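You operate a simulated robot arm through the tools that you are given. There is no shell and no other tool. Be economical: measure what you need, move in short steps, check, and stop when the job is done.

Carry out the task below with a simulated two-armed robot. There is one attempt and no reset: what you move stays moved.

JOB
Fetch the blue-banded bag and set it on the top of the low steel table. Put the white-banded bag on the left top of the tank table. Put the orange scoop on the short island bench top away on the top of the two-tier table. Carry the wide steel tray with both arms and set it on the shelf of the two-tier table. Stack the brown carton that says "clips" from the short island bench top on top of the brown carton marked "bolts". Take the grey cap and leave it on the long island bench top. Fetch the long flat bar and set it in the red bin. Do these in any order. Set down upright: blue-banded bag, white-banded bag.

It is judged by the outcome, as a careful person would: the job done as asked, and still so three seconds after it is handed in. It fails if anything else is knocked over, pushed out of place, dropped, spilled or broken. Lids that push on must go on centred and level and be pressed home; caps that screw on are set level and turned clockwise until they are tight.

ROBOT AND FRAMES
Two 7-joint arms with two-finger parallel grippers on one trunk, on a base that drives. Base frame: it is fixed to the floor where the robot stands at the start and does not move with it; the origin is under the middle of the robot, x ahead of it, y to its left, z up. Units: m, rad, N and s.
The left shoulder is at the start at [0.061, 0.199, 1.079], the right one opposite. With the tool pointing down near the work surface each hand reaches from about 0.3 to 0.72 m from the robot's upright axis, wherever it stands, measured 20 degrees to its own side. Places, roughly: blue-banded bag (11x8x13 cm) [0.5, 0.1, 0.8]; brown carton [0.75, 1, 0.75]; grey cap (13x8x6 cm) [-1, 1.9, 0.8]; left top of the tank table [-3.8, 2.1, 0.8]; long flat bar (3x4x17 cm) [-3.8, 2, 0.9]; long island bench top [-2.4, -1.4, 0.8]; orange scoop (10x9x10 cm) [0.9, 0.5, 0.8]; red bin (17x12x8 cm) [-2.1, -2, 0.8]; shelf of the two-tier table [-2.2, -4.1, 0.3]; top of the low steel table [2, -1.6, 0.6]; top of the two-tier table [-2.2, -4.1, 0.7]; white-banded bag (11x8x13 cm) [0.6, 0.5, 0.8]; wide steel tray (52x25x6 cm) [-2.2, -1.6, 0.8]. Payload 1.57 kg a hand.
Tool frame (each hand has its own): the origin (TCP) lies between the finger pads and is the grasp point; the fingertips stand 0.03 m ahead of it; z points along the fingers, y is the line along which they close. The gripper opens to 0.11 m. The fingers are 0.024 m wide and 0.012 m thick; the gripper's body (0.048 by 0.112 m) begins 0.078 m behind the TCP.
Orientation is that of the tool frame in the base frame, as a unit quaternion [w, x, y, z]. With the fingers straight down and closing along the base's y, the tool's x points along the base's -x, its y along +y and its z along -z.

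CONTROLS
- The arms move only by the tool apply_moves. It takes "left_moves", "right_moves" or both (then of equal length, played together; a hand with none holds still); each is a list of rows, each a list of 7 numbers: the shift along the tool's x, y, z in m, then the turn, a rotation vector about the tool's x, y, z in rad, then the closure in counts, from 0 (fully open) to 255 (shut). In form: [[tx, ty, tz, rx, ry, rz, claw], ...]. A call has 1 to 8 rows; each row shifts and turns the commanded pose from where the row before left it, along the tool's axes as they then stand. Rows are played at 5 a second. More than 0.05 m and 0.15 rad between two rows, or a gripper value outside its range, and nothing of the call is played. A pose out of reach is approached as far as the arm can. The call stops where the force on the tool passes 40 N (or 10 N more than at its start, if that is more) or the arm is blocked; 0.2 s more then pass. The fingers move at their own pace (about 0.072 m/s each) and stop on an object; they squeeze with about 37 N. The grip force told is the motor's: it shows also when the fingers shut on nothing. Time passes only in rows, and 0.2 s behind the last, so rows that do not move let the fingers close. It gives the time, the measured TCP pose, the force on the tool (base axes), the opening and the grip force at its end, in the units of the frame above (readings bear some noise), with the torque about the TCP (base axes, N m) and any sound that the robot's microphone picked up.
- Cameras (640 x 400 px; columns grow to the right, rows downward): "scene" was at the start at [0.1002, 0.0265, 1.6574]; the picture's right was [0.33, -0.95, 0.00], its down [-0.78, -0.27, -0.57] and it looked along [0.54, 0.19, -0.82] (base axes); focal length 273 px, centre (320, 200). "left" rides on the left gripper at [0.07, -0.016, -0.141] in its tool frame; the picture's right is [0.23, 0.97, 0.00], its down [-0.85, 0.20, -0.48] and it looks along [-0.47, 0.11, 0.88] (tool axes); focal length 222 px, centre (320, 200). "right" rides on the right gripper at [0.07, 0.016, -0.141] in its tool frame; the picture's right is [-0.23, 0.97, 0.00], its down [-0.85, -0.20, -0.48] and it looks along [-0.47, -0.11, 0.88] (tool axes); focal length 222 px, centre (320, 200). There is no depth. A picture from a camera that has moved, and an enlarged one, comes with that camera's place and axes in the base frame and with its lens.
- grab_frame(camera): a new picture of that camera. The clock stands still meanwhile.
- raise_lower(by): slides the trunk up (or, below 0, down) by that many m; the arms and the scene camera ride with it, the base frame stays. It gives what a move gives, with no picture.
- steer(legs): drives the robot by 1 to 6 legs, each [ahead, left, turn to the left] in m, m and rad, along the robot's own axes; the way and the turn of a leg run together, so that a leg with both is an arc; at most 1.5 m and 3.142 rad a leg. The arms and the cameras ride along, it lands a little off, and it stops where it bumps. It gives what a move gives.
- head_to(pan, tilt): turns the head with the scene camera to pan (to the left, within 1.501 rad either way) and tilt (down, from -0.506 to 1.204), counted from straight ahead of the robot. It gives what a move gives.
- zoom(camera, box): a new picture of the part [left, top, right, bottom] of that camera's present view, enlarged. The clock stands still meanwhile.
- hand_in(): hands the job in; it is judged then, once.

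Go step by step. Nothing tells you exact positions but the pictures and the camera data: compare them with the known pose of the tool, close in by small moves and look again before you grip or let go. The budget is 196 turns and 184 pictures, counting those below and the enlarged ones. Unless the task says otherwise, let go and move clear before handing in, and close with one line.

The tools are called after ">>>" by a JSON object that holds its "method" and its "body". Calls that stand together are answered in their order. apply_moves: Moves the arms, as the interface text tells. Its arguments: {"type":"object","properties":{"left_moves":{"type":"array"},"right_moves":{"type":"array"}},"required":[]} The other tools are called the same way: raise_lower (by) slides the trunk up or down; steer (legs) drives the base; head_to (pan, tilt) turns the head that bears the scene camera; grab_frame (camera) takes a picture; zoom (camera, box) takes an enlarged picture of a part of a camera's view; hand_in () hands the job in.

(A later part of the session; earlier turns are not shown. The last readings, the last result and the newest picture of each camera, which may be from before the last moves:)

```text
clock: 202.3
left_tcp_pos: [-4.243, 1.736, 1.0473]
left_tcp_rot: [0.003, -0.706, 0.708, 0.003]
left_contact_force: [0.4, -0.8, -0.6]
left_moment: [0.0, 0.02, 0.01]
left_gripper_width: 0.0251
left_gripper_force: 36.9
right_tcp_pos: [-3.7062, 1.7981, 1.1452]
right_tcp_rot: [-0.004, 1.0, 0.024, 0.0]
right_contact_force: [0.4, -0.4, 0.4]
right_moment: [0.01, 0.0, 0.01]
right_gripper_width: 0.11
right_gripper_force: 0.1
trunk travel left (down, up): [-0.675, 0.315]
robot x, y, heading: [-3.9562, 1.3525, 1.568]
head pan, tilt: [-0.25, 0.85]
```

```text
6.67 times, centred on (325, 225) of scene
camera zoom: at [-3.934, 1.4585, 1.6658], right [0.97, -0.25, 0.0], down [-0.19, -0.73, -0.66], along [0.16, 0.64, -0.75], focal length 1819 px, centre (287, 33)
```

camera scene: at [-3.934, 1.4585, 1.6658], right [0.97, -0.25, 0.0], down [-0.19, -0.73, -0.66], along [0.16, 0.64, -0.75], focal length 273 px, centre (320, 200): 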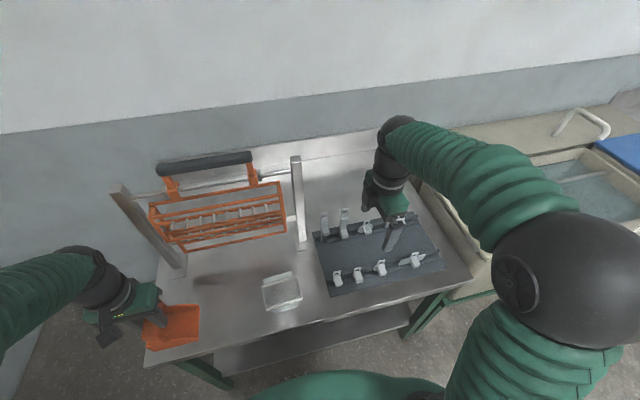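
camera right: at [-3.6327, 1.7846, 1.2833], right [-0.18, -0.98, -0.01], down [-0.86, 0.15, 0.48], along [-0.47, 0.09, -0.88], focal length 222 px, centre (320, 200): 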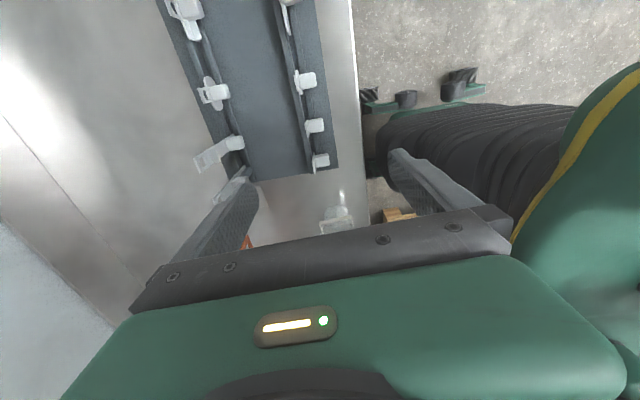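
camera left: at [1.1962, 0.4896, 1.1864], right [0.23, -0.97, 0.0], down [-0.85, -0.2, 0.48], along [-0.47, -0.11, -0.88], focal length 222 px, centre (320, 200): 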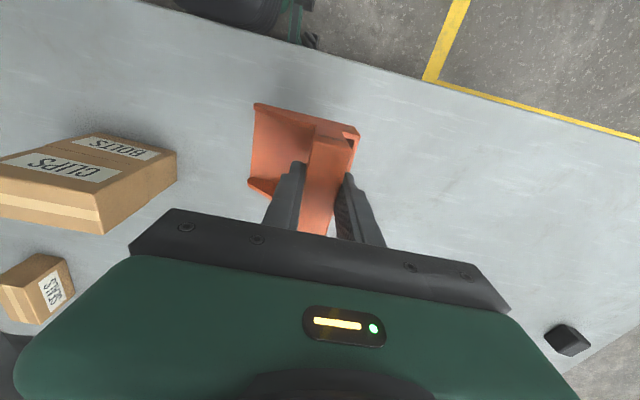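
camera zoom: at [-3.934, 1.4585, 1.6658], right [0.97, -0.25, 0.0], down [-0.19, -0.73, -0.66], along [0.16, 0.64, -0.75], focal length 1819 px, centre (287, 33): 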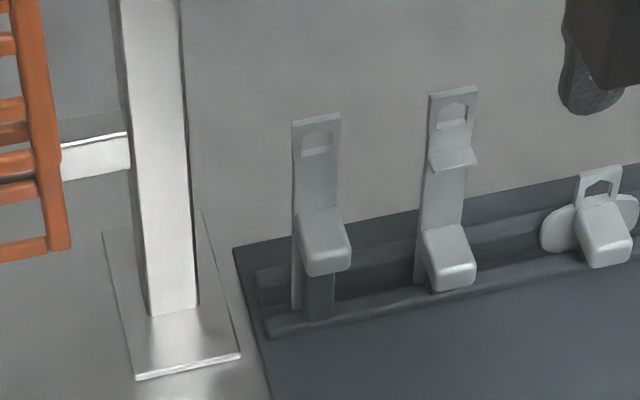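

The flat bar's top is at about (-3.782, 1.989), z 0.97, with the post 6 cm to its left. I square the wrist and move above it, offset 8 mm away from the post.

>>> {"method": "apply_moves", "body": {"right_moves": [[0, 0, 0, 0, 0, 0.048, 0], [-0.0136, -0.0382, 0, 0, 0, 0, 0], [-0.0136, -0.0382, 0, 0, 0, 0, 0], [-0.0136, -0.0382, 0, 0, 0, 0, 0], [-0.0136, -0.0382, 0, 0, 0, 0, 0], [-0.0136, -0.0382, 0, 0, 0, 0, 0], [0, 0, 0.045, 0, 0, 0, 0], [0, 0, 0.045, 0, 0, 0, 0]]}}

>>> {"method": "zoom", "body": {"camera": "scene", "box": [265, 135, 385, 255]}}

>>> {"method": "grab_frame", "body": {"camera": "right"}}

```text
clock: 204.1
left_tcp_pos: [-4.2433, 1.7346, 1.0473]
left_tcp_rot: [0.003, -0.706, 0.709, 0.003]
left_contact_force: [0.0, 0.4, 0.1]
left_moment: [-0.04, 0.03, 0.0]
left_gripper_width: 0.025
left_gripper_force: 36.4
right_tcp_pos: [-3.7755, 1.9966, 1.0533]
right_tcp_rot: [-0.004, 1.0, 0.0, 0.0]
right_contact_force: [0.3, 1.5, -0.3]
right_moment: [-0.03, -0.02, 0.02]
right_gripper_width: 0.1098
right_gripper_force: 0.1
trunk travel left (down, up): [-0.675, 0.315]
robot x, y, heading: [-3.9543, 1.3494, 1.57]
head pan, tilt: [-0.25, 0.85]
```

```text
3.33 times, centred on (325, 195) of scene
camera zoom: at [-3.934, 1.4604, 1.6657], right [0.97, -0.25, 0.0], down [-0.19, -0.73, -0.66], along [0.16, 0.64, -0.75], focal length 909 px, centre (303, 217)
```

zoom: 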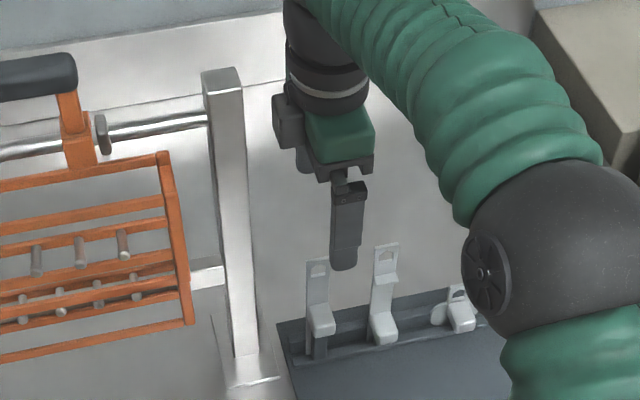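

```text
100 pictures are left
camera right: at [-3.705, 1.978, 1.1944], right [-0.23, -0.97, -0.01], down [-0.85, 0.19, 0.48], along [-0.47, 0.12, -0.88], focal length 222 px, centre (320, 200)
```

right: 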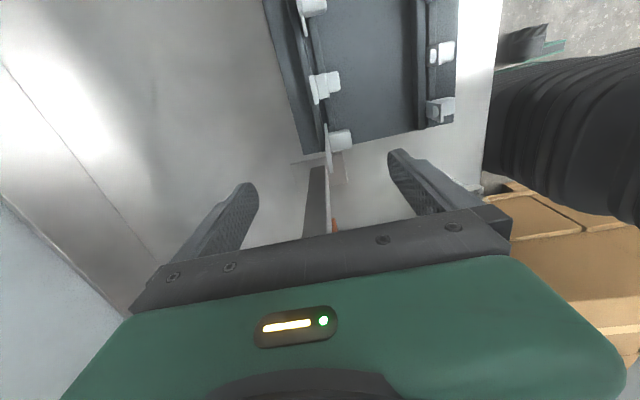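

>>> {"method": "zoom", "body": {"camera": "right", "box": [280, 110, 380, 210]}}

```text
4.00 times, centred on (330, 160) of right
camera zoom: at [-3.705, 1.978, 1.1944], right [-0.23, -0.97, -0.01], down [-0.85, 0.19, 0.48], along [-0.47, 0.12, -0.88], focal length 888 px, centre (280, 360)
```

zoom: 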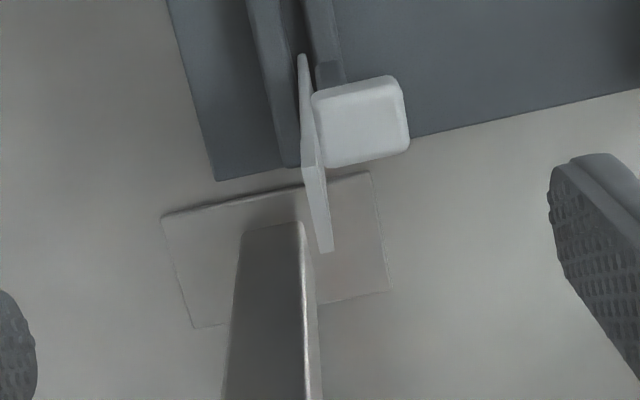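

The plate stands at y≈1.989, spanning x from -3.796 to -3.772, and is about 4 mm thick. I nudge back 7 mm, descend and close.

>>> {"method": "apply_moves", "body": {"right_moves": [[0, 0.0075, 0.03, 0, 0, 0, 0], [0, 0, 0.03, 0, 0, 0, 0], [0, 0, 0.03, 0, 0, 0, 0], [0, 0, 0, 0, 0, 0, 0]]}}

>>> {"method": "zoom", "body": {"camera": "scene", "box": [285, 175, 365, 255]}}

>>> {"method": "zoom", "body": {"camera": "right", "box": [220, 110, 420, 230]}}

```text
clock: 205.1
left_tcp_pos: [-4.2432, 1.7336, 1.0485]
left_tcp_rot: [0.004, -0.706, 0.708, 0.004]
left_contact_force: [0.4, 0.8, -1.0]
left_moment: [-0.01, 0.03, 0.02]
left_gripper_width: 0.0252
left_gripper_force: 36.8
right_tcp_pos: [-3.7762, 1.9818, 0.9666]
right_tcp_rot: [-0.006, 1.0, 0.0, 0.0]
right_contact_force: [0.6, -0.6, 0.3]
right_moment: [0.0, 0.0, 0.03]
right_gripper_width: 0.11
right_gripper_force: 0.0
trunk travel left (down, up): [-0.675, 0.315]
robot x, y, heading: [-3.955, 1.3499, 1.565]
head pan, tilt: [-0.25, 0.85]
```

```text
5.00 times, centred on (325, 215) of scene
camera zoom: at [-3.9353, 1.4586, 1.6658], right [0.97, -0.25, 0.0], down [-0.19, -0.73, -0.66], along [0.16, 0.64, -0.75], focal length 1364 px, centre (295, 125)
```

zoom: 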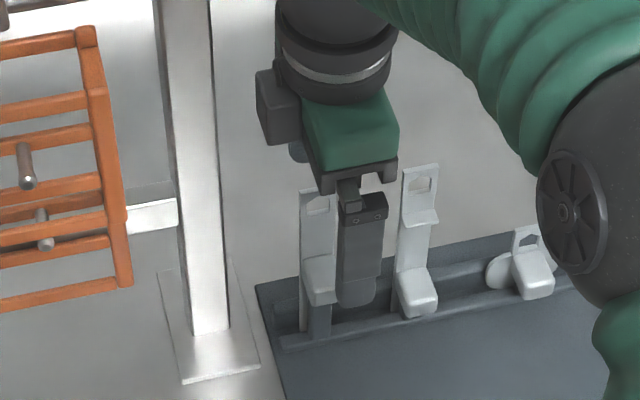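

```text
3.20 times, centred on (320, 170) of right
camera zoom: at [-3.7062, 1.9644, 1.1063], right [-0.23, -0.97, -0.01], down [-0.86, 0.19, 0.48], along [-0.47, 0.12, -0.88], focal length 711 px, centre (320, 296)
```

zoom: 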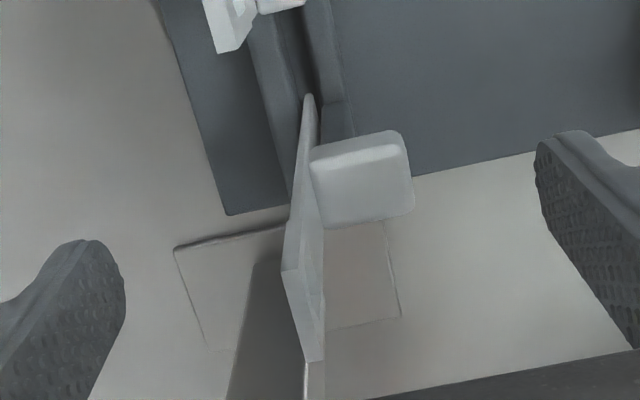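

>>> {"method": "apply_moves", "body": {"right_moves": [[0, -0.005, 0.002, 0, 0, 0, 0], [0, 0, 0, 0, 0, 0, 120], [0, 0, 0, 0, 0, 0, 200], [0, 0, 0, 0, 0, 0, 255], [0, 0, 0, 0, 0, 0, 255], [0, 0, 0, 0, 0, 0, 255]]}}

>>> {"method": "zoom", "body": {"camera": "scene", "box": [285, 175, 365, 255]}}

>>> {"method": "zoom", "body": {"camera": "right", "box": [220, 110, 420, 230]}}

```text
clock: 206.5
left_tcp_pos: [-4.2436, 1.7341, 1.0466]
left_tcp_rot: [0.003, -0.706, 0.709, 0.003]
left_contact_force: [0.9, -0.6, -0.2]
left_moment: [-0.01, 0.01, -0.02]
left_gripper_width: 0.0253
left_gripper_force: 36.3
right_tcp_pos: [-3.7764, 1.988, 0.9633]
right_tcp_rot: [-0.005, 1.0, 0.0, 0.0]
right_contact_force: [-0.5, 0.7, 0.5]
right_moment: [0.0, 0.01, 0.03]
right_gripper_width: 0.0039
right_gripper_force: 24.6
trunk travel left (down, up): [-0.675, 0.315]
robot x, y, heading: [-3.9545, 1.3461, 1.57]
head pan, tilt: [-0.25, 0.85]
```

```text
5.00 times, centred on (325, 215) of scene
camera zoom: at [-3.9354, 1.4599, 1.6657], right [0.97, -0.25, 0.0], down [-0.19, -0.73, -0.66], along [0.16, 0.64, -0.75], focal length 1364 px, centre (295, 125)
```

zoom: 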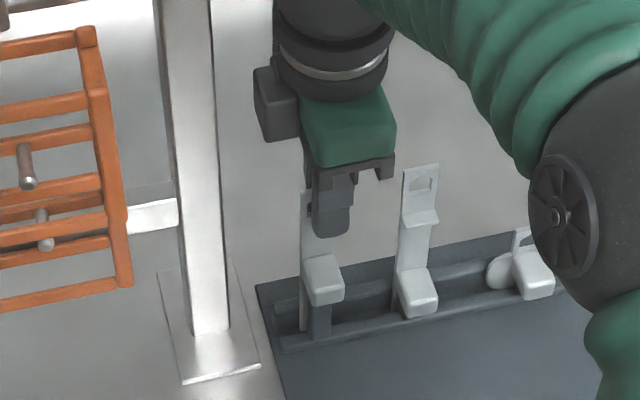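

```text
3.20 times, centred on (320, 170) of right
camera zoom: at [-3.7066, 1.9697, 1.1037], right [-0.23, -0.97, -0.01], down [-0.86, 0.19, 0.48], along [-0.47, 0.12, -0.88], focal length 711 px, centre (320, 296)
```

zoom: 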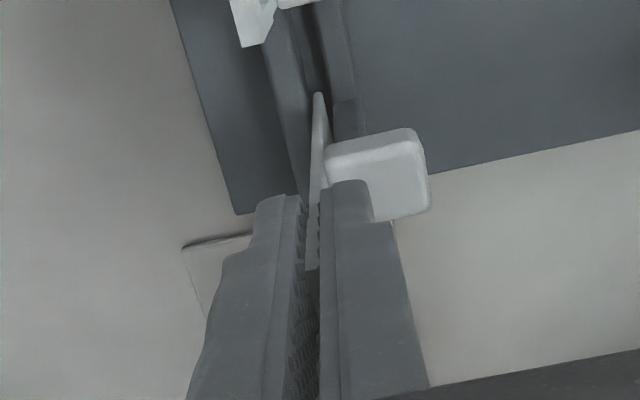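

Closed on the 4 mm plate. I hold a moment, then lift gently and check.

>>> {"method": "apply_moves", "body": {"right_moves": [[0, 0, 0, 0, 0, 0, 255], [0, 0, 0, 0, 0, 0, 255], [0, 0, -0.015, 0, 0, 0, 255], [0, 0, -0.02, 0, 0, 0, 255], [0, 0, -0.02, 0, 0, 0, 255]]}}

>>> {"method": "zoom", "body": {"camera": "scene", "box": [285, 175, 365, 255]}}

```text
clock: 207.7
left_tcp_pos: [-4.2438, 1.7359, 1.0481]
left_tcp_rot: [0.003, -0.706, 0.709, 0.003]
left_contact_force: [0.0, 0.3, -0.7]
left_moment: [0.0, 0.01, 0.02]
left_gripper_width: 0.025
left_gripper_force: 36.9
right_tcp_pos: [-3.7751, 1.9883, 1.0197]
right_tcp_rot: [-0.004, 1.0, 0.001, 0.0]
right_contact_force: [0.4, -0.3, -0.9]
right_moment: [0.0, -0.01, 0.02]
right_gripper_width: 0.0039
right_gripper_force: 25.0
trunk travel left (down, up): [-0.675, 0.315]
robot x, y, heading: [-3.9549, 1.3492, 1.566]
head pan, tilt: [-0.25, 0.85]
```

```text
5.00 times, centred on (325, 215) of scene
camera zoom: at [-3.9355, 1.4595, 1.6657], right [0.97, -0.25, 0.0], down [-0.19, -0.73, -0.66], along [0.16, 0.64, -0.75], focal length 1364 px, centre (295, 125)
```

zoom: 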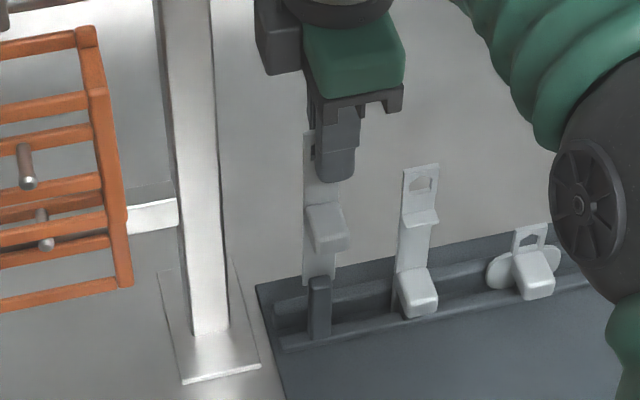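

The bar comes up cleanly. I raise it high and retract it over open table.

>>> {"method": "apply_moves", "body": {"right_moves": [[0, 0, -0.04, 0, 0, 0, 255], [0, 0, -0.045, 0, 0, 0, 255], [0, 0, -0.045, 0, 0, 0, 255], [0, 0, -0.045, 0, 0, 0, 255], [0, 0.04, 0, 0, 0, 0, 255], [0, 0.045, 0, 0, 0, 0, 255], [0, 0.045, 0, 0, 0, 0, 255], [0, 0.045, 0, 0, 0, 0, 255]]}}

>>> {"method": "grab_frame", "body": {"camera": "scene"}}

>>> {"method": "zoom", "body": {"camera": "scene", "box": [240, 100, 480, 300]}}

```text
clock: 209.5
left_tcp_pos: [-4.2453, 1.7328, 1.0491]
left_tcp_rot: [0.004, -0.706, 0.708, 0.004]
left_contact_force: [-0.8, -1.0, -1.1]
left_moment: [0.0, 0.01, -0.02]
left_gripper_width: 0.0251
left_gripper_force: 36.8
right_tcp_pos: [-3.7791, 1.7999, 1.1958]
right_tcp_rot: [-0.006, 1.0, 0.001, 0.0]
right_contact_force: [-0.2, -0.4, -0.3]
right_moment: [0.03, -0.03, 0.0]
right_gripper_width: 0.0038
right_gripper_force: 24.6
right hand out of reach, approached as far as the arm can: row 4
trunk travel left (down, up): [-0.675, 0.315]
robot x, y, heading: [-3.956, 1.3468, 1.567]
head pan, tilt: [-0.25, 0.85]
```

```text
93 pictures are left
camera scene: at [-3.9363, 1.4534, 1.6662], right [0.97, -0.25, 0.0], down [-0.19, -0.73, -0.66], along [0.16, 0.64, -0.75], focal length 273 px, centre (320, 200)
```

scene: 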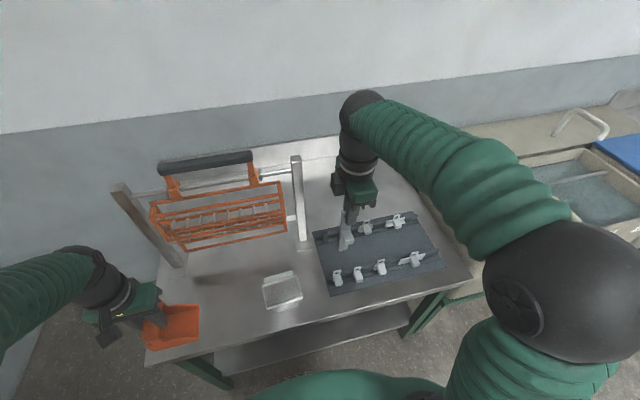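

```text
2.00 times, centred on (360, 200) of scene
camera zoom: at [-3.9363, 1.4534, 1.6662], right [0.97, -0.25, 0.0], down [-0.19, -0.73, -0.66], along [0.16, 0.64, -0.75], focal length 546 px, centre (240, 200)
```

zoom: 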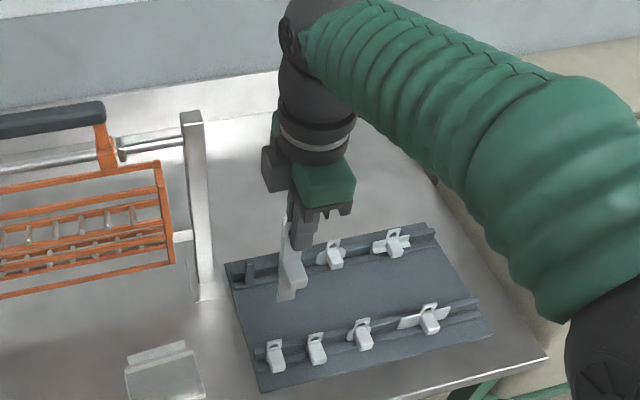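

The bar is in hand. I back off and check the tray before travelling.

>>> {"method": "steer", "body": {"legs": [[-0.8, 0, 0]]}}

>>> {"method": "head_to", "body": {"pan": 0.0, "tilt": 0.5}}

>>> {"method": "grab_frame", "body": {"camera": "scene"}}

>>> {"method": "zoom", "body": {"camera": "scene", "box": [260, 180, 440, 360]}}

```text
clock: 213.9
left_tcp_pos: [-4.2451, 0.9238, 1.0466]
left_tcp_rot: [-0.004, 0.709, -0.705, -0.003]
left_contact_force: [-0.7, 0.6, -0.8]
left_moment: [-0.05, 0.0, 0.01]
left_gripper_width: 0.0251
left_gripper_force: 36.7
right_tcp_pos: [-3.7793, 0.9948, 1.1944]
right_tcp_rot: [-0.005, 1.0, 0.005, -0.001]
right_contact_force: [0.2, 0.3, -0.3]
right_moment: [0.02, -0.01, -0.01]
right_gripper_width: 0.0039
right_gripper_force: 25.2
trunk travel left (down, up): [-0.675, 0.315]
robot x, y, heading: [-3.9544, 0.5371, 1.58]
head pan, tilt: [-0.25, 0.85]
```

```text
clock: 214.7
left_tcp_pos: [-4.2452, 0.9206, 1.0462]
left_tcp_rot: [-0.003, 0.709, -0.705, -0.004]
left_contact_force: [0.0, -0.7, -1.8]
left_moment: [-0.01, 0.02, 0.01]
left_gripper_width: 0.025
left_gripper_force: 36.1
right_tcp_pos: [-3.7792, 0.9932, 1.1941]
right_tcp_rot: [-0.006, 1.0, 0.004, 0.0]
right_contact_force: [-0.2, -0.6, -0.8]
right_moment: [0.01, -0.03, -0.01]
right_gripper_width: 0.0039
right_gripper_force: 24.6
trunk travel left (down, up): [-0.675, 0.315]
robot x, y, heading: [-3.9534, 0.5369, 1.576]
head pan, tilt: [0.0, 0.499]
```

```text
91 pictures are left
camera scene: at [-3.9541, 0.6627, 1.6957], right [1.0, 0.01, 0.0], down [0.0, -0.48, -0.88], along [-0.01, 0.88, -0.48], focal length 273 px, centre (320, 200)
```

scene: 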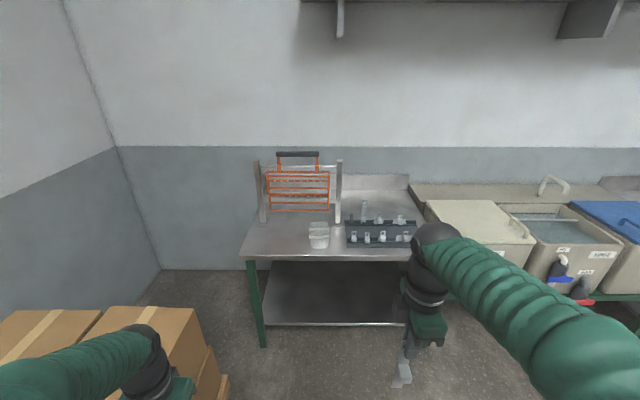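

```text
2.22 times, centred on (350, 270) of scene
camera zoom: at [-3.9541, 0.6627, 1.6957], right [1.0, 0.01, 0.0], down [0.0, -0.48, -0.88], along [-0.01, 0.88, -0.48], focal length 606 px, centre (253, 44)
```

zoom: 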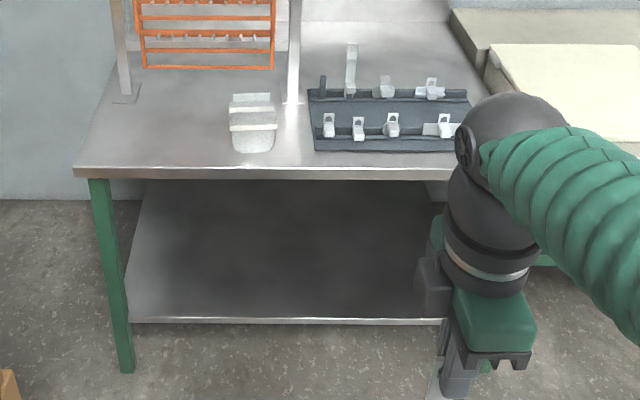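

Everything is in order on the tank table. Next I drive to the long island bench, approaching from its +x side.

>>> {"method": "steer", "body": {"legs": [[0, -1.4, 0], [0, -1.35, 0], [0, 0, 1.565], [0, 1.2, 0], [0, 1.2, 0]]}}

>>> {"method": "head_to", "body": {"pan": 0.0, "tilt": 0.6}}

>>> {"method": "grab_frame", "body": {"camera": "scene"}}

```text
clock: 243.4
left_tcp_pos: [-1.474, -2.1793, 1.0478]
left_tcp_rot: [0.002, 0.999, 0.032, -0.006]
left_contact_force: [0.0, 0.8, -0.8]
left_moment: [-0.02, -0.03, 0.02]
left_gripper_width: 0.0251
left_gripper_force: 36.8
right_tcp_pos: [-1.5737, -1.7182, 1.1945]
right_tcp_rot: [-0.002, 0.683, 0.73, -0.004]
right_contact_force: [0.4, 0.4, -1.7]
right_moment: [-0.04, 0.02, 0.0]
right_gripper_width: 0.0036
right_gripper_force: 24.7
trunk travel left (down, up): [-0.675, 0.315]
robot x, y, heading: [-1.1089, -1.8656, -3.073]
head pan, tilt: [0.0, 0.499]
```

```text
clock: 244.1
left_tcp_pos: [-1.4734, -2.1804, 1.0462]
left_tcp_rot: [0.0, 0.999, 0.032, -0.006]
left_contact_force: [0.5, -0.3, -1.4]
left_moment: [0.02, 0.0, 0.0]
left_gripper_width: 0.0252
left_gripper_force: 36.6
right_tcp_pos: [-1.5713, -1.7213, 1.1936]
right_tcp_rot: [-0.002, 0.683, 0.73, -0.005]
right_contact_force: [-0.6, -1.6, 0.0]
right_moment: [0.04, -0.01, 0.03]
right_gripper_width: 0.004
right_gripper_force: 25.1
trunk travel left (down, up): [-0.675, 0.315]
robot x, y, heading: [-1.1065, -1.8678, -3.08]
head pan, tilt: [0.0, 0.6]
```

```text
89 pictures are left
camera scene: at [-1.2297, -1.8744, 1.6867], right [-0.06, 1.0, 0.0], down [0.57, 0.04, -0.82], along [-0.82, -0.05, -0.57], focal length 273 px, centre (320, 200)
```

scene: 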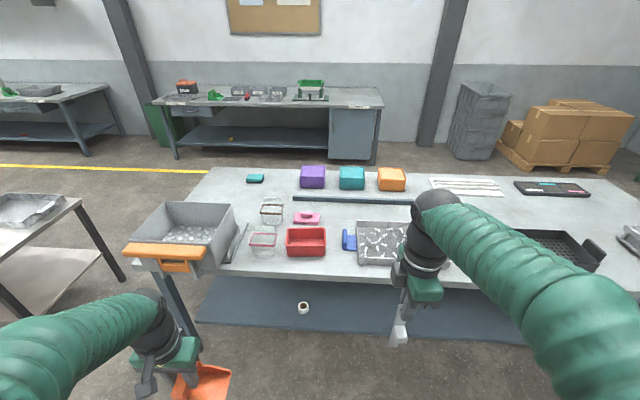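

The bench is ahead, and the red bin lies between a red-banded bag and the steel tray. I zoom to locate them.

>>> {"method": "zoom", "body": {"camera": "scene", "box": [240, 190, 460, 290]}}

```text
2.91 times, centred on (350, 240) of scene
camera zoom: at [-1.2297, -1.8744, 1.6867], right [-0.06, 1.0, 0.0], down [0.57, 0.04, -0.82], along [-0.82, -0.05, -0.57], focal length 794 px, centre (233, 84)
```

zoom: 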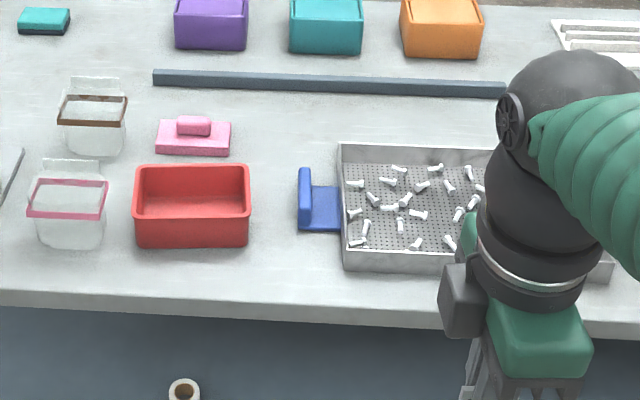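

The red bin is at about (-2.13, -1.99) and empty. The bolt-filled tray beside it is the wide steel tray. To free the left hand I'll first take the scoop to the two-tier table further left.

>>> {"method": "steer", "body": {"legs": [[0, 0.8, -0.065], [0, 0.9, 0]]}}

>>> {"method": "head_to", "body": {"pan": 0.2, "tilt": 0.6}}

>>> {"method": "grab_frame", "body": {"camera": "scene"}}

```text
clock: 252.8
left_tcp_pos: [-1.4536, -3.8796, 1.0484]
left_tcp_rot: [0.0, 1.0, 0.005, -0.005]
left_contact_force: [0.2, 0.2, -1.0]
left_moment: [-0.04, -0.02, 0.0]
left_gripper_width: 0.0253
left_gripper_force: 36.1
right_tcp_pos: [-1.5286, -3.4123, 1.1937]
right_tcp_rot: [-0.003, 0.702, 0.712, -0.004]
right_contact_force: [0.0, 0.0, -0.5]
right_moment: [0.0, 0.01, 0.0]
right_gripper_width: 0.0038
right_gripper_force: 24.7
trunk travel left (down, up): [-0.675, 0.315]
robot x, y, heading: [-1.069, -3.5886, -3.131]
head pan, tilt: [0.0, 0.6]
```

```text
clock: 253.5
left_tcp_pos: [-1.4536, -3.8791, 1.0495]
left_tcp_rot: [-0.001, 1.0, 0.005, -0.006]
left_contact_force: [0.7, 0.3, -0.8]
left_moment: [0.02, -0.02, 0.0]
left_gripper_width: 0.0252
left_gripper_force: 36.5
right_tcp_pos: [-1.5272, -3.4147, 1.1949]
right_tcp_rot: [-0.004, 0.702, 0.712, -0.003]
right_contact_force: [1.0, 0.0, -0.6]
right_moment: [0.0, 0.0, 0.0]
right_gripper_width: 0.0039
right_gripper_force: 24.3
trunk travel left (down, up): [-0.675, 0.315]
robot x, y, heading: [-1.0738, -3.5861, -3.129]
head pan, tilt: [0.201, 0.6]
```

```text
87 pictures are left
camera scene: at [-1.193, -3.6041, 1.6867], right [-0.21, 0.98, 0.0], down [0.55, 0.12, -0.82], along [-0.81, -0.17, -0.57], focal length 273 px, centre (320, 200)
```

scene: 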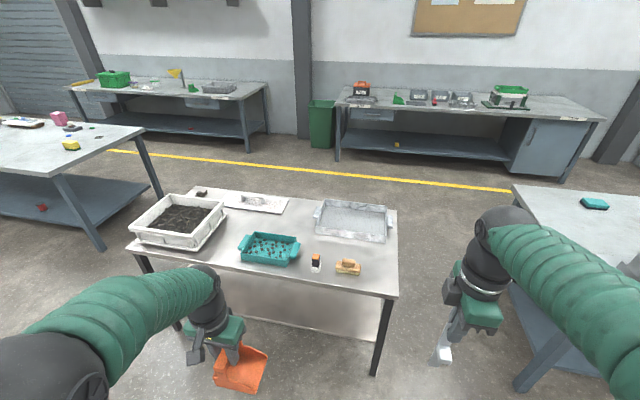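

The two-tier top (z≈0.7, x -2.6 to -1.96, y -4.74 to -3.43) has a free front-right area. I'll zoom there to choose the scoop's spot.

>>> {"method": "zoom", "body": {"camera": "scene", "box": [220, 180, 420, 305]}}

>>> {"method": "steer", "body": {"legs": [[0, -0.25, -0.012], [0.58, 0, 0]]}}

>>> {"method": "head_to", "body": {"pan": 0.2, "tilt": 0.9}}

>>> {"method": "grab_frame", "body": {"camera": "scene"}}

```text
3.20 times, centred on (320, 242) of scene
camera zoom: at [-1.193, -3.6041, 1.6867], right [-0.21, 0.98, 0.0], down [0.55, 0.12, -0.82], along [-0.81, -0.17, -0.57], focal length 873 px, centre (320, 64)
```

zoom: 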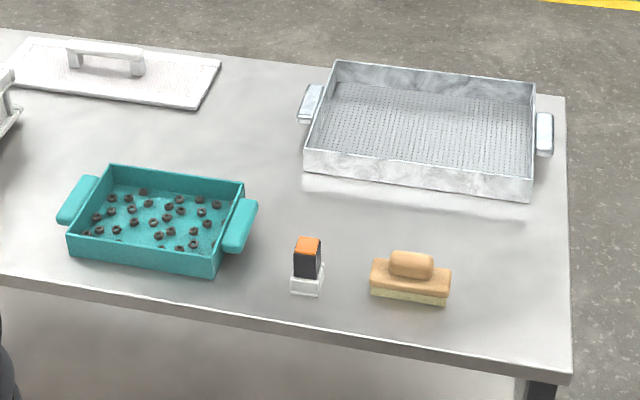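

```text
clock: 258.2
left_tcp_pos: [-2.0395, -3.6184, 1.0493]
left_tcp_rot: [-0.001, 1.0, -0.008, -0.006]
left_contact_force: [0.2, 0.2, -0.5]
left_moment: [-0.02, -0.02, 0.02]
left_gripper_width: 0.0252
left_gripper_force: 36.3
right_tcp_pos: [-2.1009, -3.1513, 1.1954]
right_tcp_rot: [-0.005, 0.712, 0.702, -0.005]
right_contact_force: [0.4, -0.4, -0.1]
right_moment: [0.0, 0.0, -0.04]
right_gripper_width: 0.0037
right_gripper_force: 24.9
trunk travel left (down, up): [-0.675, 0.315]
robot x, y, heading: [-1.6534, -3.3367, 3.126]
head pan, tilt: [0.201, 0.6]
```

```text
clock: 259.0
left_tcp_pos: [-2.041, -3.6198, 1.0485]
left_tcp_rot: [-0.001, 1.0, -0.009, -0.006]
left_contact_force: [-1.0, 0.2, -0.8]
left_moment: [-0.01, -0.01, 0.0]
left_gripper_width: 0.0249
left_gripper_force: 36.6
right_tcp_pos: [-2.1019, -3.1535, 1.1943]
right_tcp_rot: [-0.005, 0.712, 0.702, -0.003]
right_contact_force: [0.0, 1.2, -0.1]
right_moment: [0.01, 0.01, -0.02]
right_gripper_width: 0.0038
right_gripper_force: 24.8
trunk travel left (down, up): [-0.675, 0.315]
robot x, y, heading: [-1.6518, -3.3358, 3.126]
head pan, tilt: [0.201, 0.901]
```

```text
85 pictures are left
camera scene: at [-1.7607, -3.3491, 1.6619], right [-0.18, 0.98, 0.0], down [0.77, 0.14, -0.62], along [-0.61, -0.11, -0.78], focal length 273 px, centre (320, 200)
```

scene: 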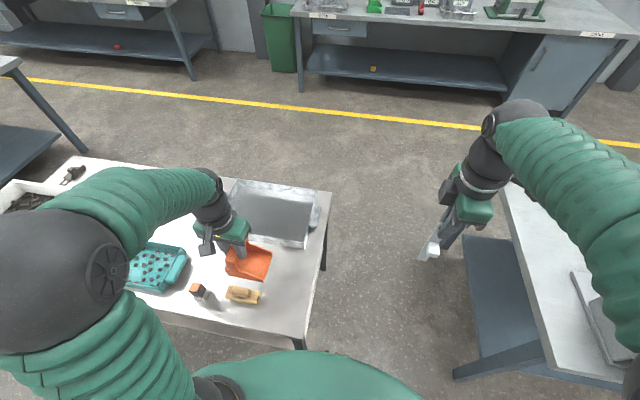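

I pick the free strip behind the sponge and in front of the clear tray, with the hand at about (-2.165, -3.555). I move over it and lower.

>>> {"method": "apply_moves", "body": {"left_moves": [[-0.042, -0.021, 0, 0, 0, 0, 255], [-0.042, -0.021, 0, 0, 0, 0, 255], [-0.042, -0.021, 0, 0, 0, 0, 255], [0, 0, 0, 0, 0, 0, 255]]}}

>>> {"method": "raise_lower", "body": {"by": -0.15}}

>>> {"method": "grab_frame", "body": {"camera": "left"}}

>>> {"method": "zoom", "body": {"camera": "scene", "box": [170, 170, 350, 330]}}

```text
clock: 260.0
left_tcp_pos: [-2.1656, -3.5555, 1.0511]
left_tcp_rot: [0.0, 1.0, -0.009, -0.007]
left_contact_force: [0.5, 0.0, -1.6]
left_moment: [0.05, -0.04, -0.04]
left_gripper_width: 0.025
left_gripper_force: 36.4
right_tcp_pos: [-2.1012, -3.1529, 1.1961]
right_tcp_rot: [-0.005, 0.712, 0.702, -0.004]
right_contact_force: [0.5, -0.6, -0.8]
right_moment: [-0.01, 0.02, 0.02]
right_gripper_width: 0.0038
right_gripper_force: 24.5
trunk travel left (down, up): [-0.675, 0.315]
robot x, y, heading: [-1.6512, -3.3371, 3.125]
head pan, tilt: [0.201, 0.901]
```

```text
clock: 261.8
left_tcp_pos: [-2.1653, -3.5554, 0.9007]
left_tcp_rot: [0.0, 1.0, -0.008, -0.007]
left_contact_force: [-0.6, -0.6, 0.4]
left_moment: [0.01, 0.01, 0.01]
left_gripper_width: 0.025
left_gripper_force: 36.4
right_tcp_pos: [-2.1015, -3.1522, 1.0453]
right_tcp_rot: [-0.004, 0.712, 0.702, -0.005]
right_contact_force: [-0.9, 0.2, -0.9]
right_moment: [-0.01, -0.01, 0.0]
right_gripper_width: 0.0037
right_gripper_force: 24.3
trunk travel left (down, up): [-0.525, 0.465]
robot x, y, heading: [-1.6509, -3.3351, 3.124]
head pan, tilt: [0.201, 0.901]
```

```text
84 pictures are left
camera left: at [-2.0932, -3.5409, 1.0412], right [0.21, -0.98, 0.0], down [-0.85, -0.18, 0.49], along [-0.48, -0.1, -0.87], focal length 222 px, centre (320, 200)
```

left: 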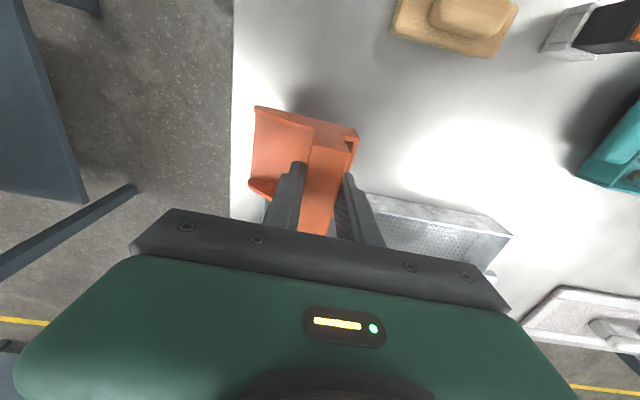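

```text
2.50 times, centred on (260, 250) of scene
camera zoom: at [-1.7602, -3.3492, 1.5119], right [-0.18, 0.98, 0.0], down [0.77, 0.14, -0.62], along [-0.61, -0.11, -0.79], focal length 682 px, centre (470, 75)
```

zoom: 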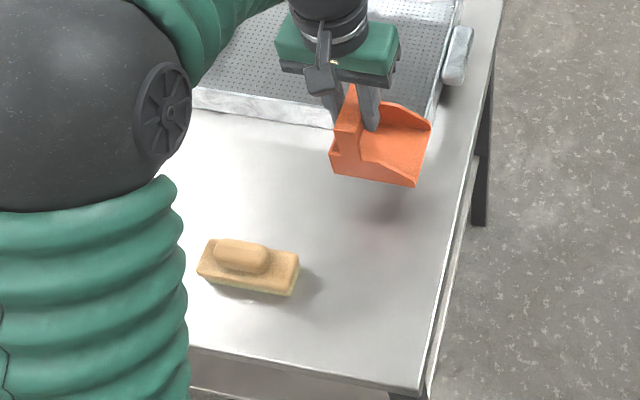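

>>> {"method": "apply_moves", "body": {"left_moves": [[0.015, 0.02, 0.02, 0, 0, 0, 255], [0, 0, 0.04, 0, 0, 0, 255], [0, 0, 0.03, 0, 0, 0, 255], [0, 0, 0.01, 0, 0, 0, 255], [0, 0, 0, 0, 0, 0, 255]]}}

>>> {"method": "zoom", "body": {"camera": "scene", "box": [170, 170, 350, 330]}}

```text
clock: 262.7
left_tcp_pos: [-2.153, -3.5741, 0.8144]
left_tcp_rot: [0.002, 1.0, -0.008, -0.014]
left_contact_force: [12.5, 1.5, 37.7]
left_moment: [-0.56, -0.73, 0.18]
left_gripper_width: 0.0255
left_gripper_force: 36.9
right_tcp_pos: [-2.098, -3.1485, 1.047]
right_tcp_rot: [-0.005, 0.712, 0.703, -0.007]
right_contact_force: [-0.8, 0.8, -1.1]
right_moment: [0.02, 0.01, 0.01]
right_gripper_width: 0.0039
right_gripper_force: 24.7
trunk travel left (down, up): [-0.525, 0.465]
robot x, y, heading: [-1.6547, -3.3358, 3.126]
head pan, tilt: [0.201, 0.901]
stopped in row 4 (left hand): the force on the tool passed its limit at 66 N (the readings are from after the stop); the commanded pose is now the measured one
```

```text
2.50 times, centred on (260, 250) of scene
camera zoom: at [-1.7535, -3.3447, 1.513], right [-0.18, 0.98, 0.0], down [0.77, 0.14, -0.62], along [-0.61, -0.12, -0.78], focal length 682 px, centre (470, 75)
```

zoom: 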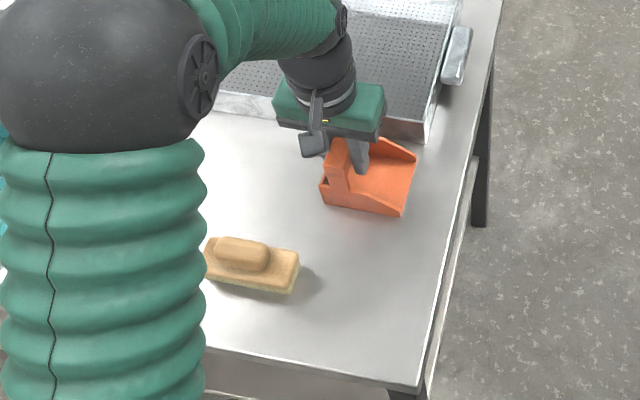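

Contact is a little earlier than expected, so I ease up a few millimetres and check.

>>> {"method": "apply_moves", "body": {"left_moves": [[0, 0, -0.004, 0, 0, 0, 255], [0, 0, 0, 0, 0, 0, 255]]}}

>>> {"method": "grab_frame", "body": {"camera": "left"}}

>>> {"method": "zoom", "body": {"camera": "scene", "box": [240, 200, 310, 260]}}

```text
clock: 263.3
left_tcp_pos: [-2.1553, -3.5753, 0.8148]
left_tcp_rot: [0.002, 1.0, -0.008, -0.013]
left_contact_force: [5.4, 1.3, 17.7]
left_moment: [-0.36, 0.29, 0.12]
left_gripper_width: 0.0255
left_gripper_force: 37.2
right_tcp_pos: [-2.0996, -3.1507, 1.0459]
right_tcp_rot: [-0.005, 0.713, 0.702, -0.005]
right_contact_force: [0.3, -0.6, -1.4]
right_moment: [0.0, 0.0, 0.02]
right_gripper_width: 0.0038
right_gripper_force: 24.0
trunk travel left (down, up): [-0.525, 0.465]
robot x, y, heading: [-1.6508, -3.3411, 3.125]
head pan, tilt: [0.201, 0.901]
```

```text
81 pictures are left
camera left: at [-2.0813, -3.5598, 0.9537], right [0.21, -0.98, 0.0], down [-0.85, -0.18, 0.5], along [-0.49, -0.1, -0.87], focal length 222 px, centre (320, 200)
```

left: 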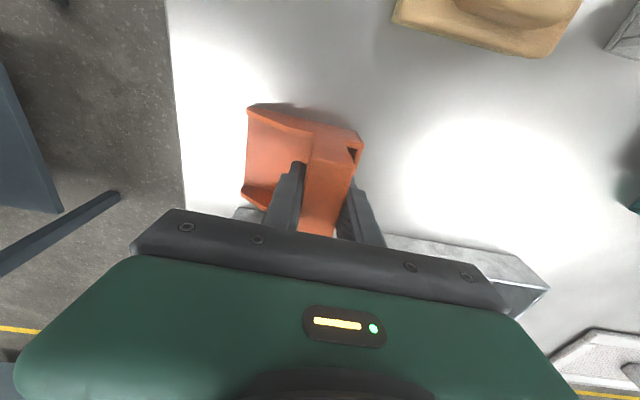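

```text
6.67 times, centred on (275, 230) of scene
camera zoom: at [-1.7561, -3.3467, 1.5122], right [-0.18, 0.98, 0.0], down [0.77, 0.14, -0.62], along [-0.61, -0.11, -0.78], focal length 1819 px, centre (620, 0)
```

zoom: 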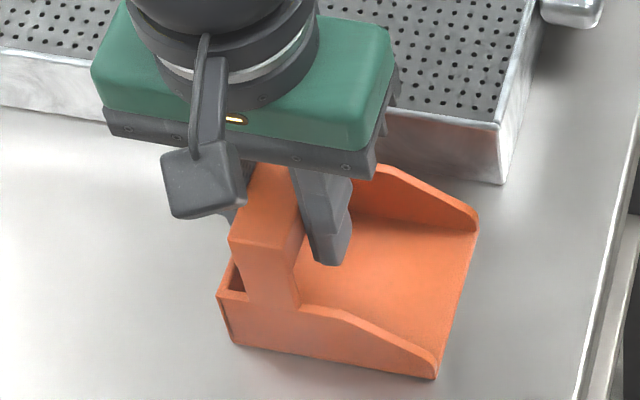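

The scoop rests on the table, with the clear tray clear of it. I release and rise.

>>> {"method": "apply_moves", "body": {"left_moves": [[0, 0, -0.002, 0, 0, 0, 255], [0, 0, 0, 0, 0, 0, 190], [0, 0, 0, 0, 0, 0, 140], [0, 0, 0, 0, 0, 0, 110], [0, 0, 0, 0, 0, 0, 110], [0, 0, -0.03, 0, 0, 0, 110], [0, 0, -0.045, 0, 0, 0, 110], [0, 0, -0.045, 0, 0, 0, 110]]}}

>>> {"method": "zoom", "body": {"camera": "scene", "box": [170, 170, 350, 330]}}

```text
clock: 265.1
left_tcp_pos: [-2.1548, -3.573, 0.9342]
left_tcp_rot: [0.0, 1.0, -0.009, -0.012]
left_contact_force: [0.4, -0.2, -0.3]
left_moment: [-0.01, 0.0, 0.0]
left_gripper_width: 0.0629
left_gripper_force: 0.0
right_tcp_pos: [-2.1001, -3.1531, 1.0452]
right_tcp_rot: [-0.005, 0.712, 0.702, -0.004]
right_contact_force: [0.4, 0.9, -1.2]
right_moment: [0.01, 0.02, -0.01]
right_gripper_width: 0.0038
right_gripper_force: 24.6
trunk travel left (down, up): [-0.525, 0.465]
robot x, y, heading: [-1.6529, -3.3362, 3.124]
head pan, tilt: [0.201, 0.901]
```

```text
2.50 times, centred on (260, 250) of scene
camera zoom: at [-1.7593, -3.3485, 1.5119], right [-0.18, 0.98, 0.0], down [0.77, 0.14, -0.62], along [-0.61, -0.11, -0.78], focal length 682 px, centre (470, 75)
```

zoom: 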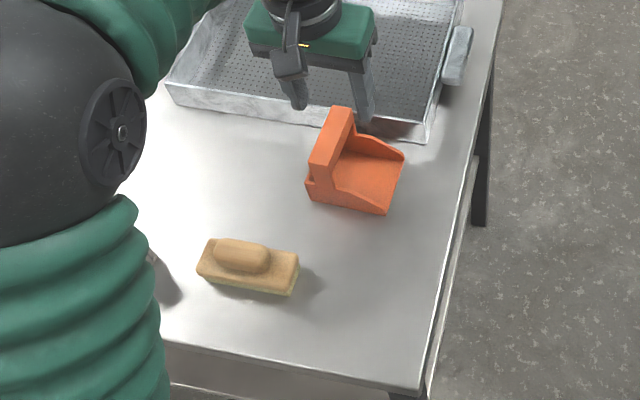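

The scoop stands on the two-tier top. I raise the trunk and look at the table's shelf from a step back before moving on.

>>> {"method": "raise_lower", "body": {"by": 0.15}}

>>> {"method": "steer", "body": {"legs": [[-0.55, 0.3, 0.015]]}}

>>> {"method": "head_to", "body": {"pan": 0.35, "tilt": 0.65}}

>>> {"method": "grab_frame", "body": {"camera": "scene"}}

```text
clock: 266.8
left_tcp_pos: [-2.1561, -3.5729, 1.0821]
left_tcp_rot: [0.001, 1.0, -0.009, -0.011]
left_contact_force: [-0.2, -0.2, 0.1]
left_moment: [0.02, 0.02, -0.02]
left_gripper_width: 0.0623
left_gripper_force: 0.1
right_tcp_pos: [-2.102, -3.1522, 1.1945]
right_tcp_rot: [-0.005, 0.712, 0.702, -0.004]
right_contact_force: [-0.1, -0.2, -0.7]
right_moment: [0.02, 0.01, 0.02]
right_gripper_width: 0.0039
right_gripper_force: 24.8
trunk travel left (down, up): [-0.675, 0.315]
robot x, y, heading: [-1.655, -3.3361, 3.121]
head pan, tilt: [0.201, 0.901]
```

```text
clock: 270.3
left_tcp_pos: [-1.6031, -3.886, 1.0838]
left_tcp_rot: [0.002, 1.0, 0.0, -0.012]
left_contact_force: [-0.4, 0.9, 0.1]
left_moment: [0.0, 0.04, 0.0]
left_gripper_width: 0.0626
left_gripper_force: 0.1
right_tcp_pos: [-1.5558, -3.4631, 1.1946]
right_tcp_rot: [-0.002, 0.706, 0.708, -0.004]
right_contact_force: [-0.2, -0.2, -0.2]
right_moment: [0.0, 0.02, -0.02]
right_gripper_width: 0.0038
right_gripper_force: 24.8
trunk travel left (down, up): [-0.675, 0.315]
robot x, y, heading: [-1.1047, -3.644, -3.139]
head pan, tilt: [0.201, 0.901]
```

```text
clock: 271.1
left_tcp_pos: [-1.6017, -3.8879, 1.0834]
left_tcp_rot: [0.002, 1.0, 0.0, -0.012]
left_contact_force: [-0.6, 0.4, -0.5]
left_moment: [-0.03, 0.03, 0.0]
left_gripper_width: 0.0626
left_gripper_force: 0.1
right_tcp_pos: [-1.554, -3.4657, 1.1961]
right_tcp_rot: [-0.005, 0.706, 0.709, -0.004]
right_contact_force: [0.5, 0.2, -0.8]
right_moment: [0.02, 0.01, -0.03]
right_gripper_width: 0.0036
right_gripper_force: 24.9
trunk travel left (down, up): [-0.675, 0.315]
robot x, y, heading: [-1.1063, -3.6456, -3.145]
head pan, tilt: [0.351, 0.649]
```

```text
78 pictures are left
camera scene: at [-1.2177, -3.6712, 1.6824], right [-0.34, 0.94, 0.0], down [0.57, 0.21, -0.8], along [-0.75, -0.27, -0.61], focal length 273 px, centre (320, 200)
```

scene: 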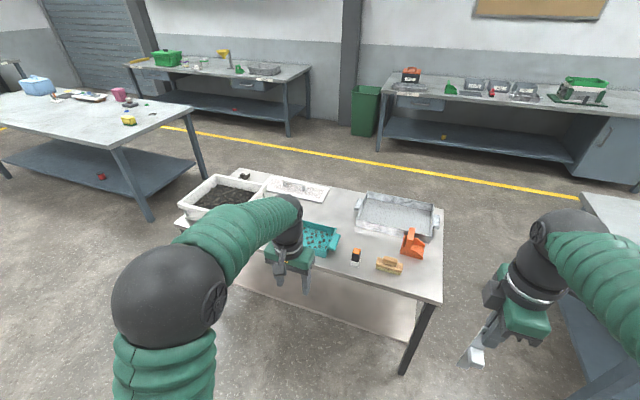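

The shelf is empty and reaches close to the front edge, which is good for the tray later. I turn the right wrist so the bar can be laid along the bin, tuck the left hand up, and return to the bin.

>>> {"method": "apply_moves", "body": {"left_moves": [[0.035, 0, -0.03, 0, 0, 0, 0], [0.035, 0, -0.03, 0, 0, 0, 0], [0.035, 0, -0.03, 0, 0, 0, 0], [0.035, 0, 0, 0, 0, 0, 0], [0, 0, 0, 0, 0, 0, 0], [0, 0, 0, 0, 0, 0, 0], [0, 0, 0, 0, 0, 0, 0], [0, 0, 0, 0, 0, 0, 0]], "right_moves": [[0, 0, 0, 0, 0, 0.15, 255], [0, 0, 0, 0, 0, 0.15, 255], [0, 0, 0, 0, 0, 0.15, 255], [0, 0, 0, 0, 0, 0.15, 255], [0, 0, 0, 0, 0, 0.15, 255], [0, 0, 0, 0, 0, 0.15, 255], [0, 0, 0, 0, 0, 0.15, 255], [0, 0, 0, 0, 0, 0.15, 255]]}}

>>> {"method": "apply_moves", "body": {"right_moves": [[0, 0, 0, 0, 0, 0.15, 255], [0, 0, 0, 0, 0, 0.15, 255], [0, 0, 0, 0, 0, 0.075, 255]]}}

>>> {"method": "steer", "body": {"legs": [[0, -1.0, 0.004], [0, -0.53, 0], [0.5, 0, 0]]}}

>>> {"method": "head_to", "body": {"pan": -0.1, "tilt": 0.9}}

>>> {"method": "grab_frame", "body": {"camera": "scene"}}

```text
clock: 272.9
left_tcp_pos: [-1.4567, -3.8903, 1.1698]
left_tcp_rot: [0.001, 1.0, 0.001, -0.012]
left_contact_force: [-0.2, 0.1, 0.2]
left_moment: [0.0, -0.01, -0.03]
left_gripper_width: 0.1102
left_gripper_force: 0.1
right_tcp_pos: [-1.5546, -3.4663, 1.1961]
right_tcp_rot: [-0.002, 0.983, 0.185, -0.007]
right_contact_force: [-1.1, -0.5, -0.6]
right_moment: [0.0, 0.03, 0.01]
right_gripper_width: 0.0037
right_gripper_force: 24.2
trunk travel left (down, up): [-0.675, 0.315]
robot x, y, heading: [-1.1059, -3.643, -3.137]
head pan, tilt: [0.351, 0.649]
```

```text
clock: 273.7
left_tcp_pos: [-1.456, -3.891, 1.1683]
left_tcp_rot: [0.001, 1.0, 0.0, -0.013]
left_contact_force: [-0.1, -0.1, 0.5]
left_moment: [-0.01, -0.02, 0.01]
left_gripper_width: 0.1099
left_gripper_force: 0.1
right_tcp_pos: [-1.5528, -3.4657, 1.1957]
right_tcp_rot: [0.0, 1.0, -0.001, -0.007]
right_contact_force: [0.3, -0.3, -0.7]
right_moment: [0.06, -0.04, 0.01]
right_gripper_width: 0.0038
right_gripper_force: 24.2
trunk travel left (down, up): [-0.675, 0.315]
robot x, y, heading: [-1.1016, -3.6434, -3.141]
head pan, tilt: [0.351, 0.649]
```

```text
clock: 284.3
left_tcp_pos: [-1.9647, -2.3323, 1.1699]
left_tcp_rot: [0.001, 1.0, 0.01, -0.013]
left_contact_force: [0.1, 0.6, 1.6]
left_moment: [0.01, 0.04, -0.03]
left_gripper_width: 0.11
left_gripper_force: 0.0
right_tcp_pos: [-2.0697, -1.9093, 1.1968]
right_tcp_rot: [0.0, 1.0, 0.009, -0.007]
right_contact_force: [0.8, -0.4, -0.6]
right_moment: [0.0, 0.01, 0.02]
right_gripper_width: 0.0037
right_gripper_force: 24.1
trunk travel left (down, up): [-0.675, 0.315]
robot x, y, heading: [-1.6185, -2.0786, -3.118]
head pan, tilt: [0.351, 0.649]
```

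```text
clock: 285.2
left_tcp_pos: [-1.9648, -2.3322, 1.1691]
left_tcp_rot: [0.001, 1.0, 0.011, -0.013]
left_contact_force: [0.2, 0.7, -0.8]
left_moment: [0.0, 0.0, 0.01]
left_gripper_width: 0.1102
left_gripper_force: 0.2
right_tcp_pos: [-2.0703, -1.9095, 1.1958]
right_tcp_rot: [0.0, 1.0, 0.01, -0.007]
right_contact_force: [-0.6, -0.4, -0.6]
right_moment: [0.0, 0.01, -0.03]
right_gripper_width: 0.004
right_gripper_force: 24.7
trunk travel left (down, up): [-0.675, 0.315]
robot x, y, heading: [-1.6178, -2.0766, -3.12]
head pan, tilt: [-0.099, 0.901]
```

```text
77 pictures are left
camera scene: at [-1.7258, -2.0714, 1.6619], right [0.08, 1.0, 0.0], down [0.78, -0.06, -0.62], along [-0.62, 0.05, -0.78], focal length 273 px, centre (320, 200)
```

scene: 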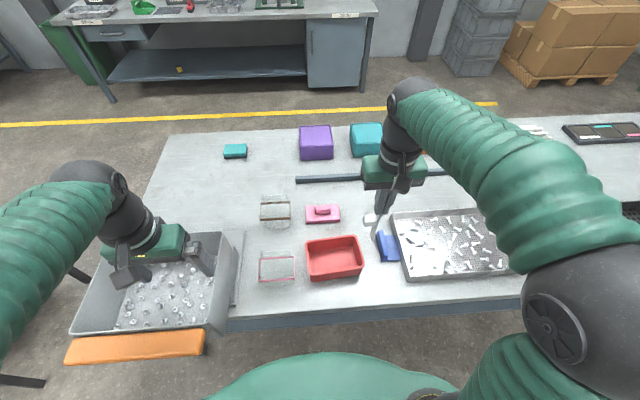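

>>> {"method": "zoom", "body": {"camera": "scene", "box": [240, 160, 440, 300]}}

>>> {"method": "zoom", "body": {"camera": "right", "box": [160, 40, 480, 240]}}

```text
2.86 times, centred on (340, 230) of scene
camera zoom: at [-1.7258, -2.0714, 1.6619], right [0.08, 1.0, 0.0], down [0.78, -0.06, -0.62], along [-0.62, 0.05, -0.78], focal length 780 px, centre (263, 114)
```

zoom: 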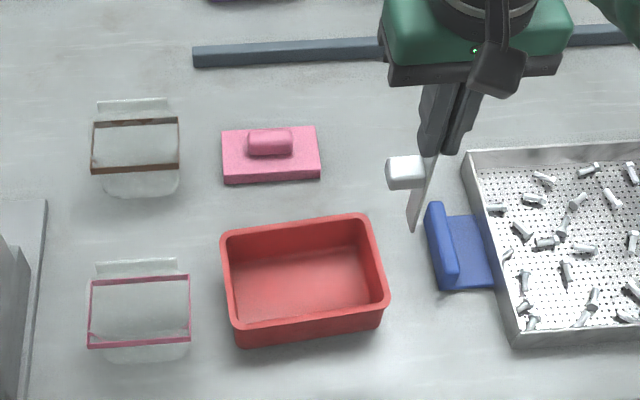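

```text
2.00 times, centred on (320, 140) of right
camera zoom: at [-1.9988, -1.9249, 1.3347], right [-0.21, -0.98, 0.0], down [-0.85, 0.18, 0.49], along [-0.48, 0.1, -0.87], focal length 444 px, centre (320, 320)
```

zoom: 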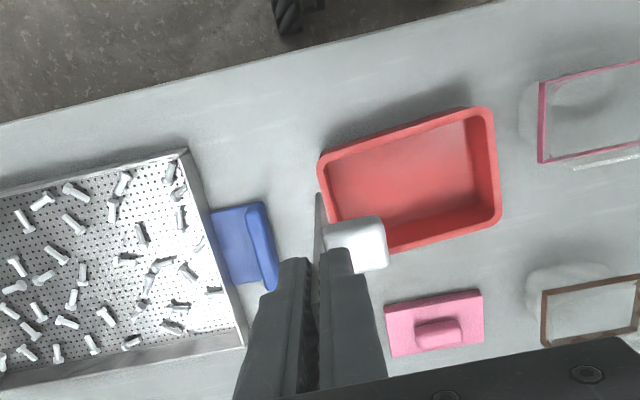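

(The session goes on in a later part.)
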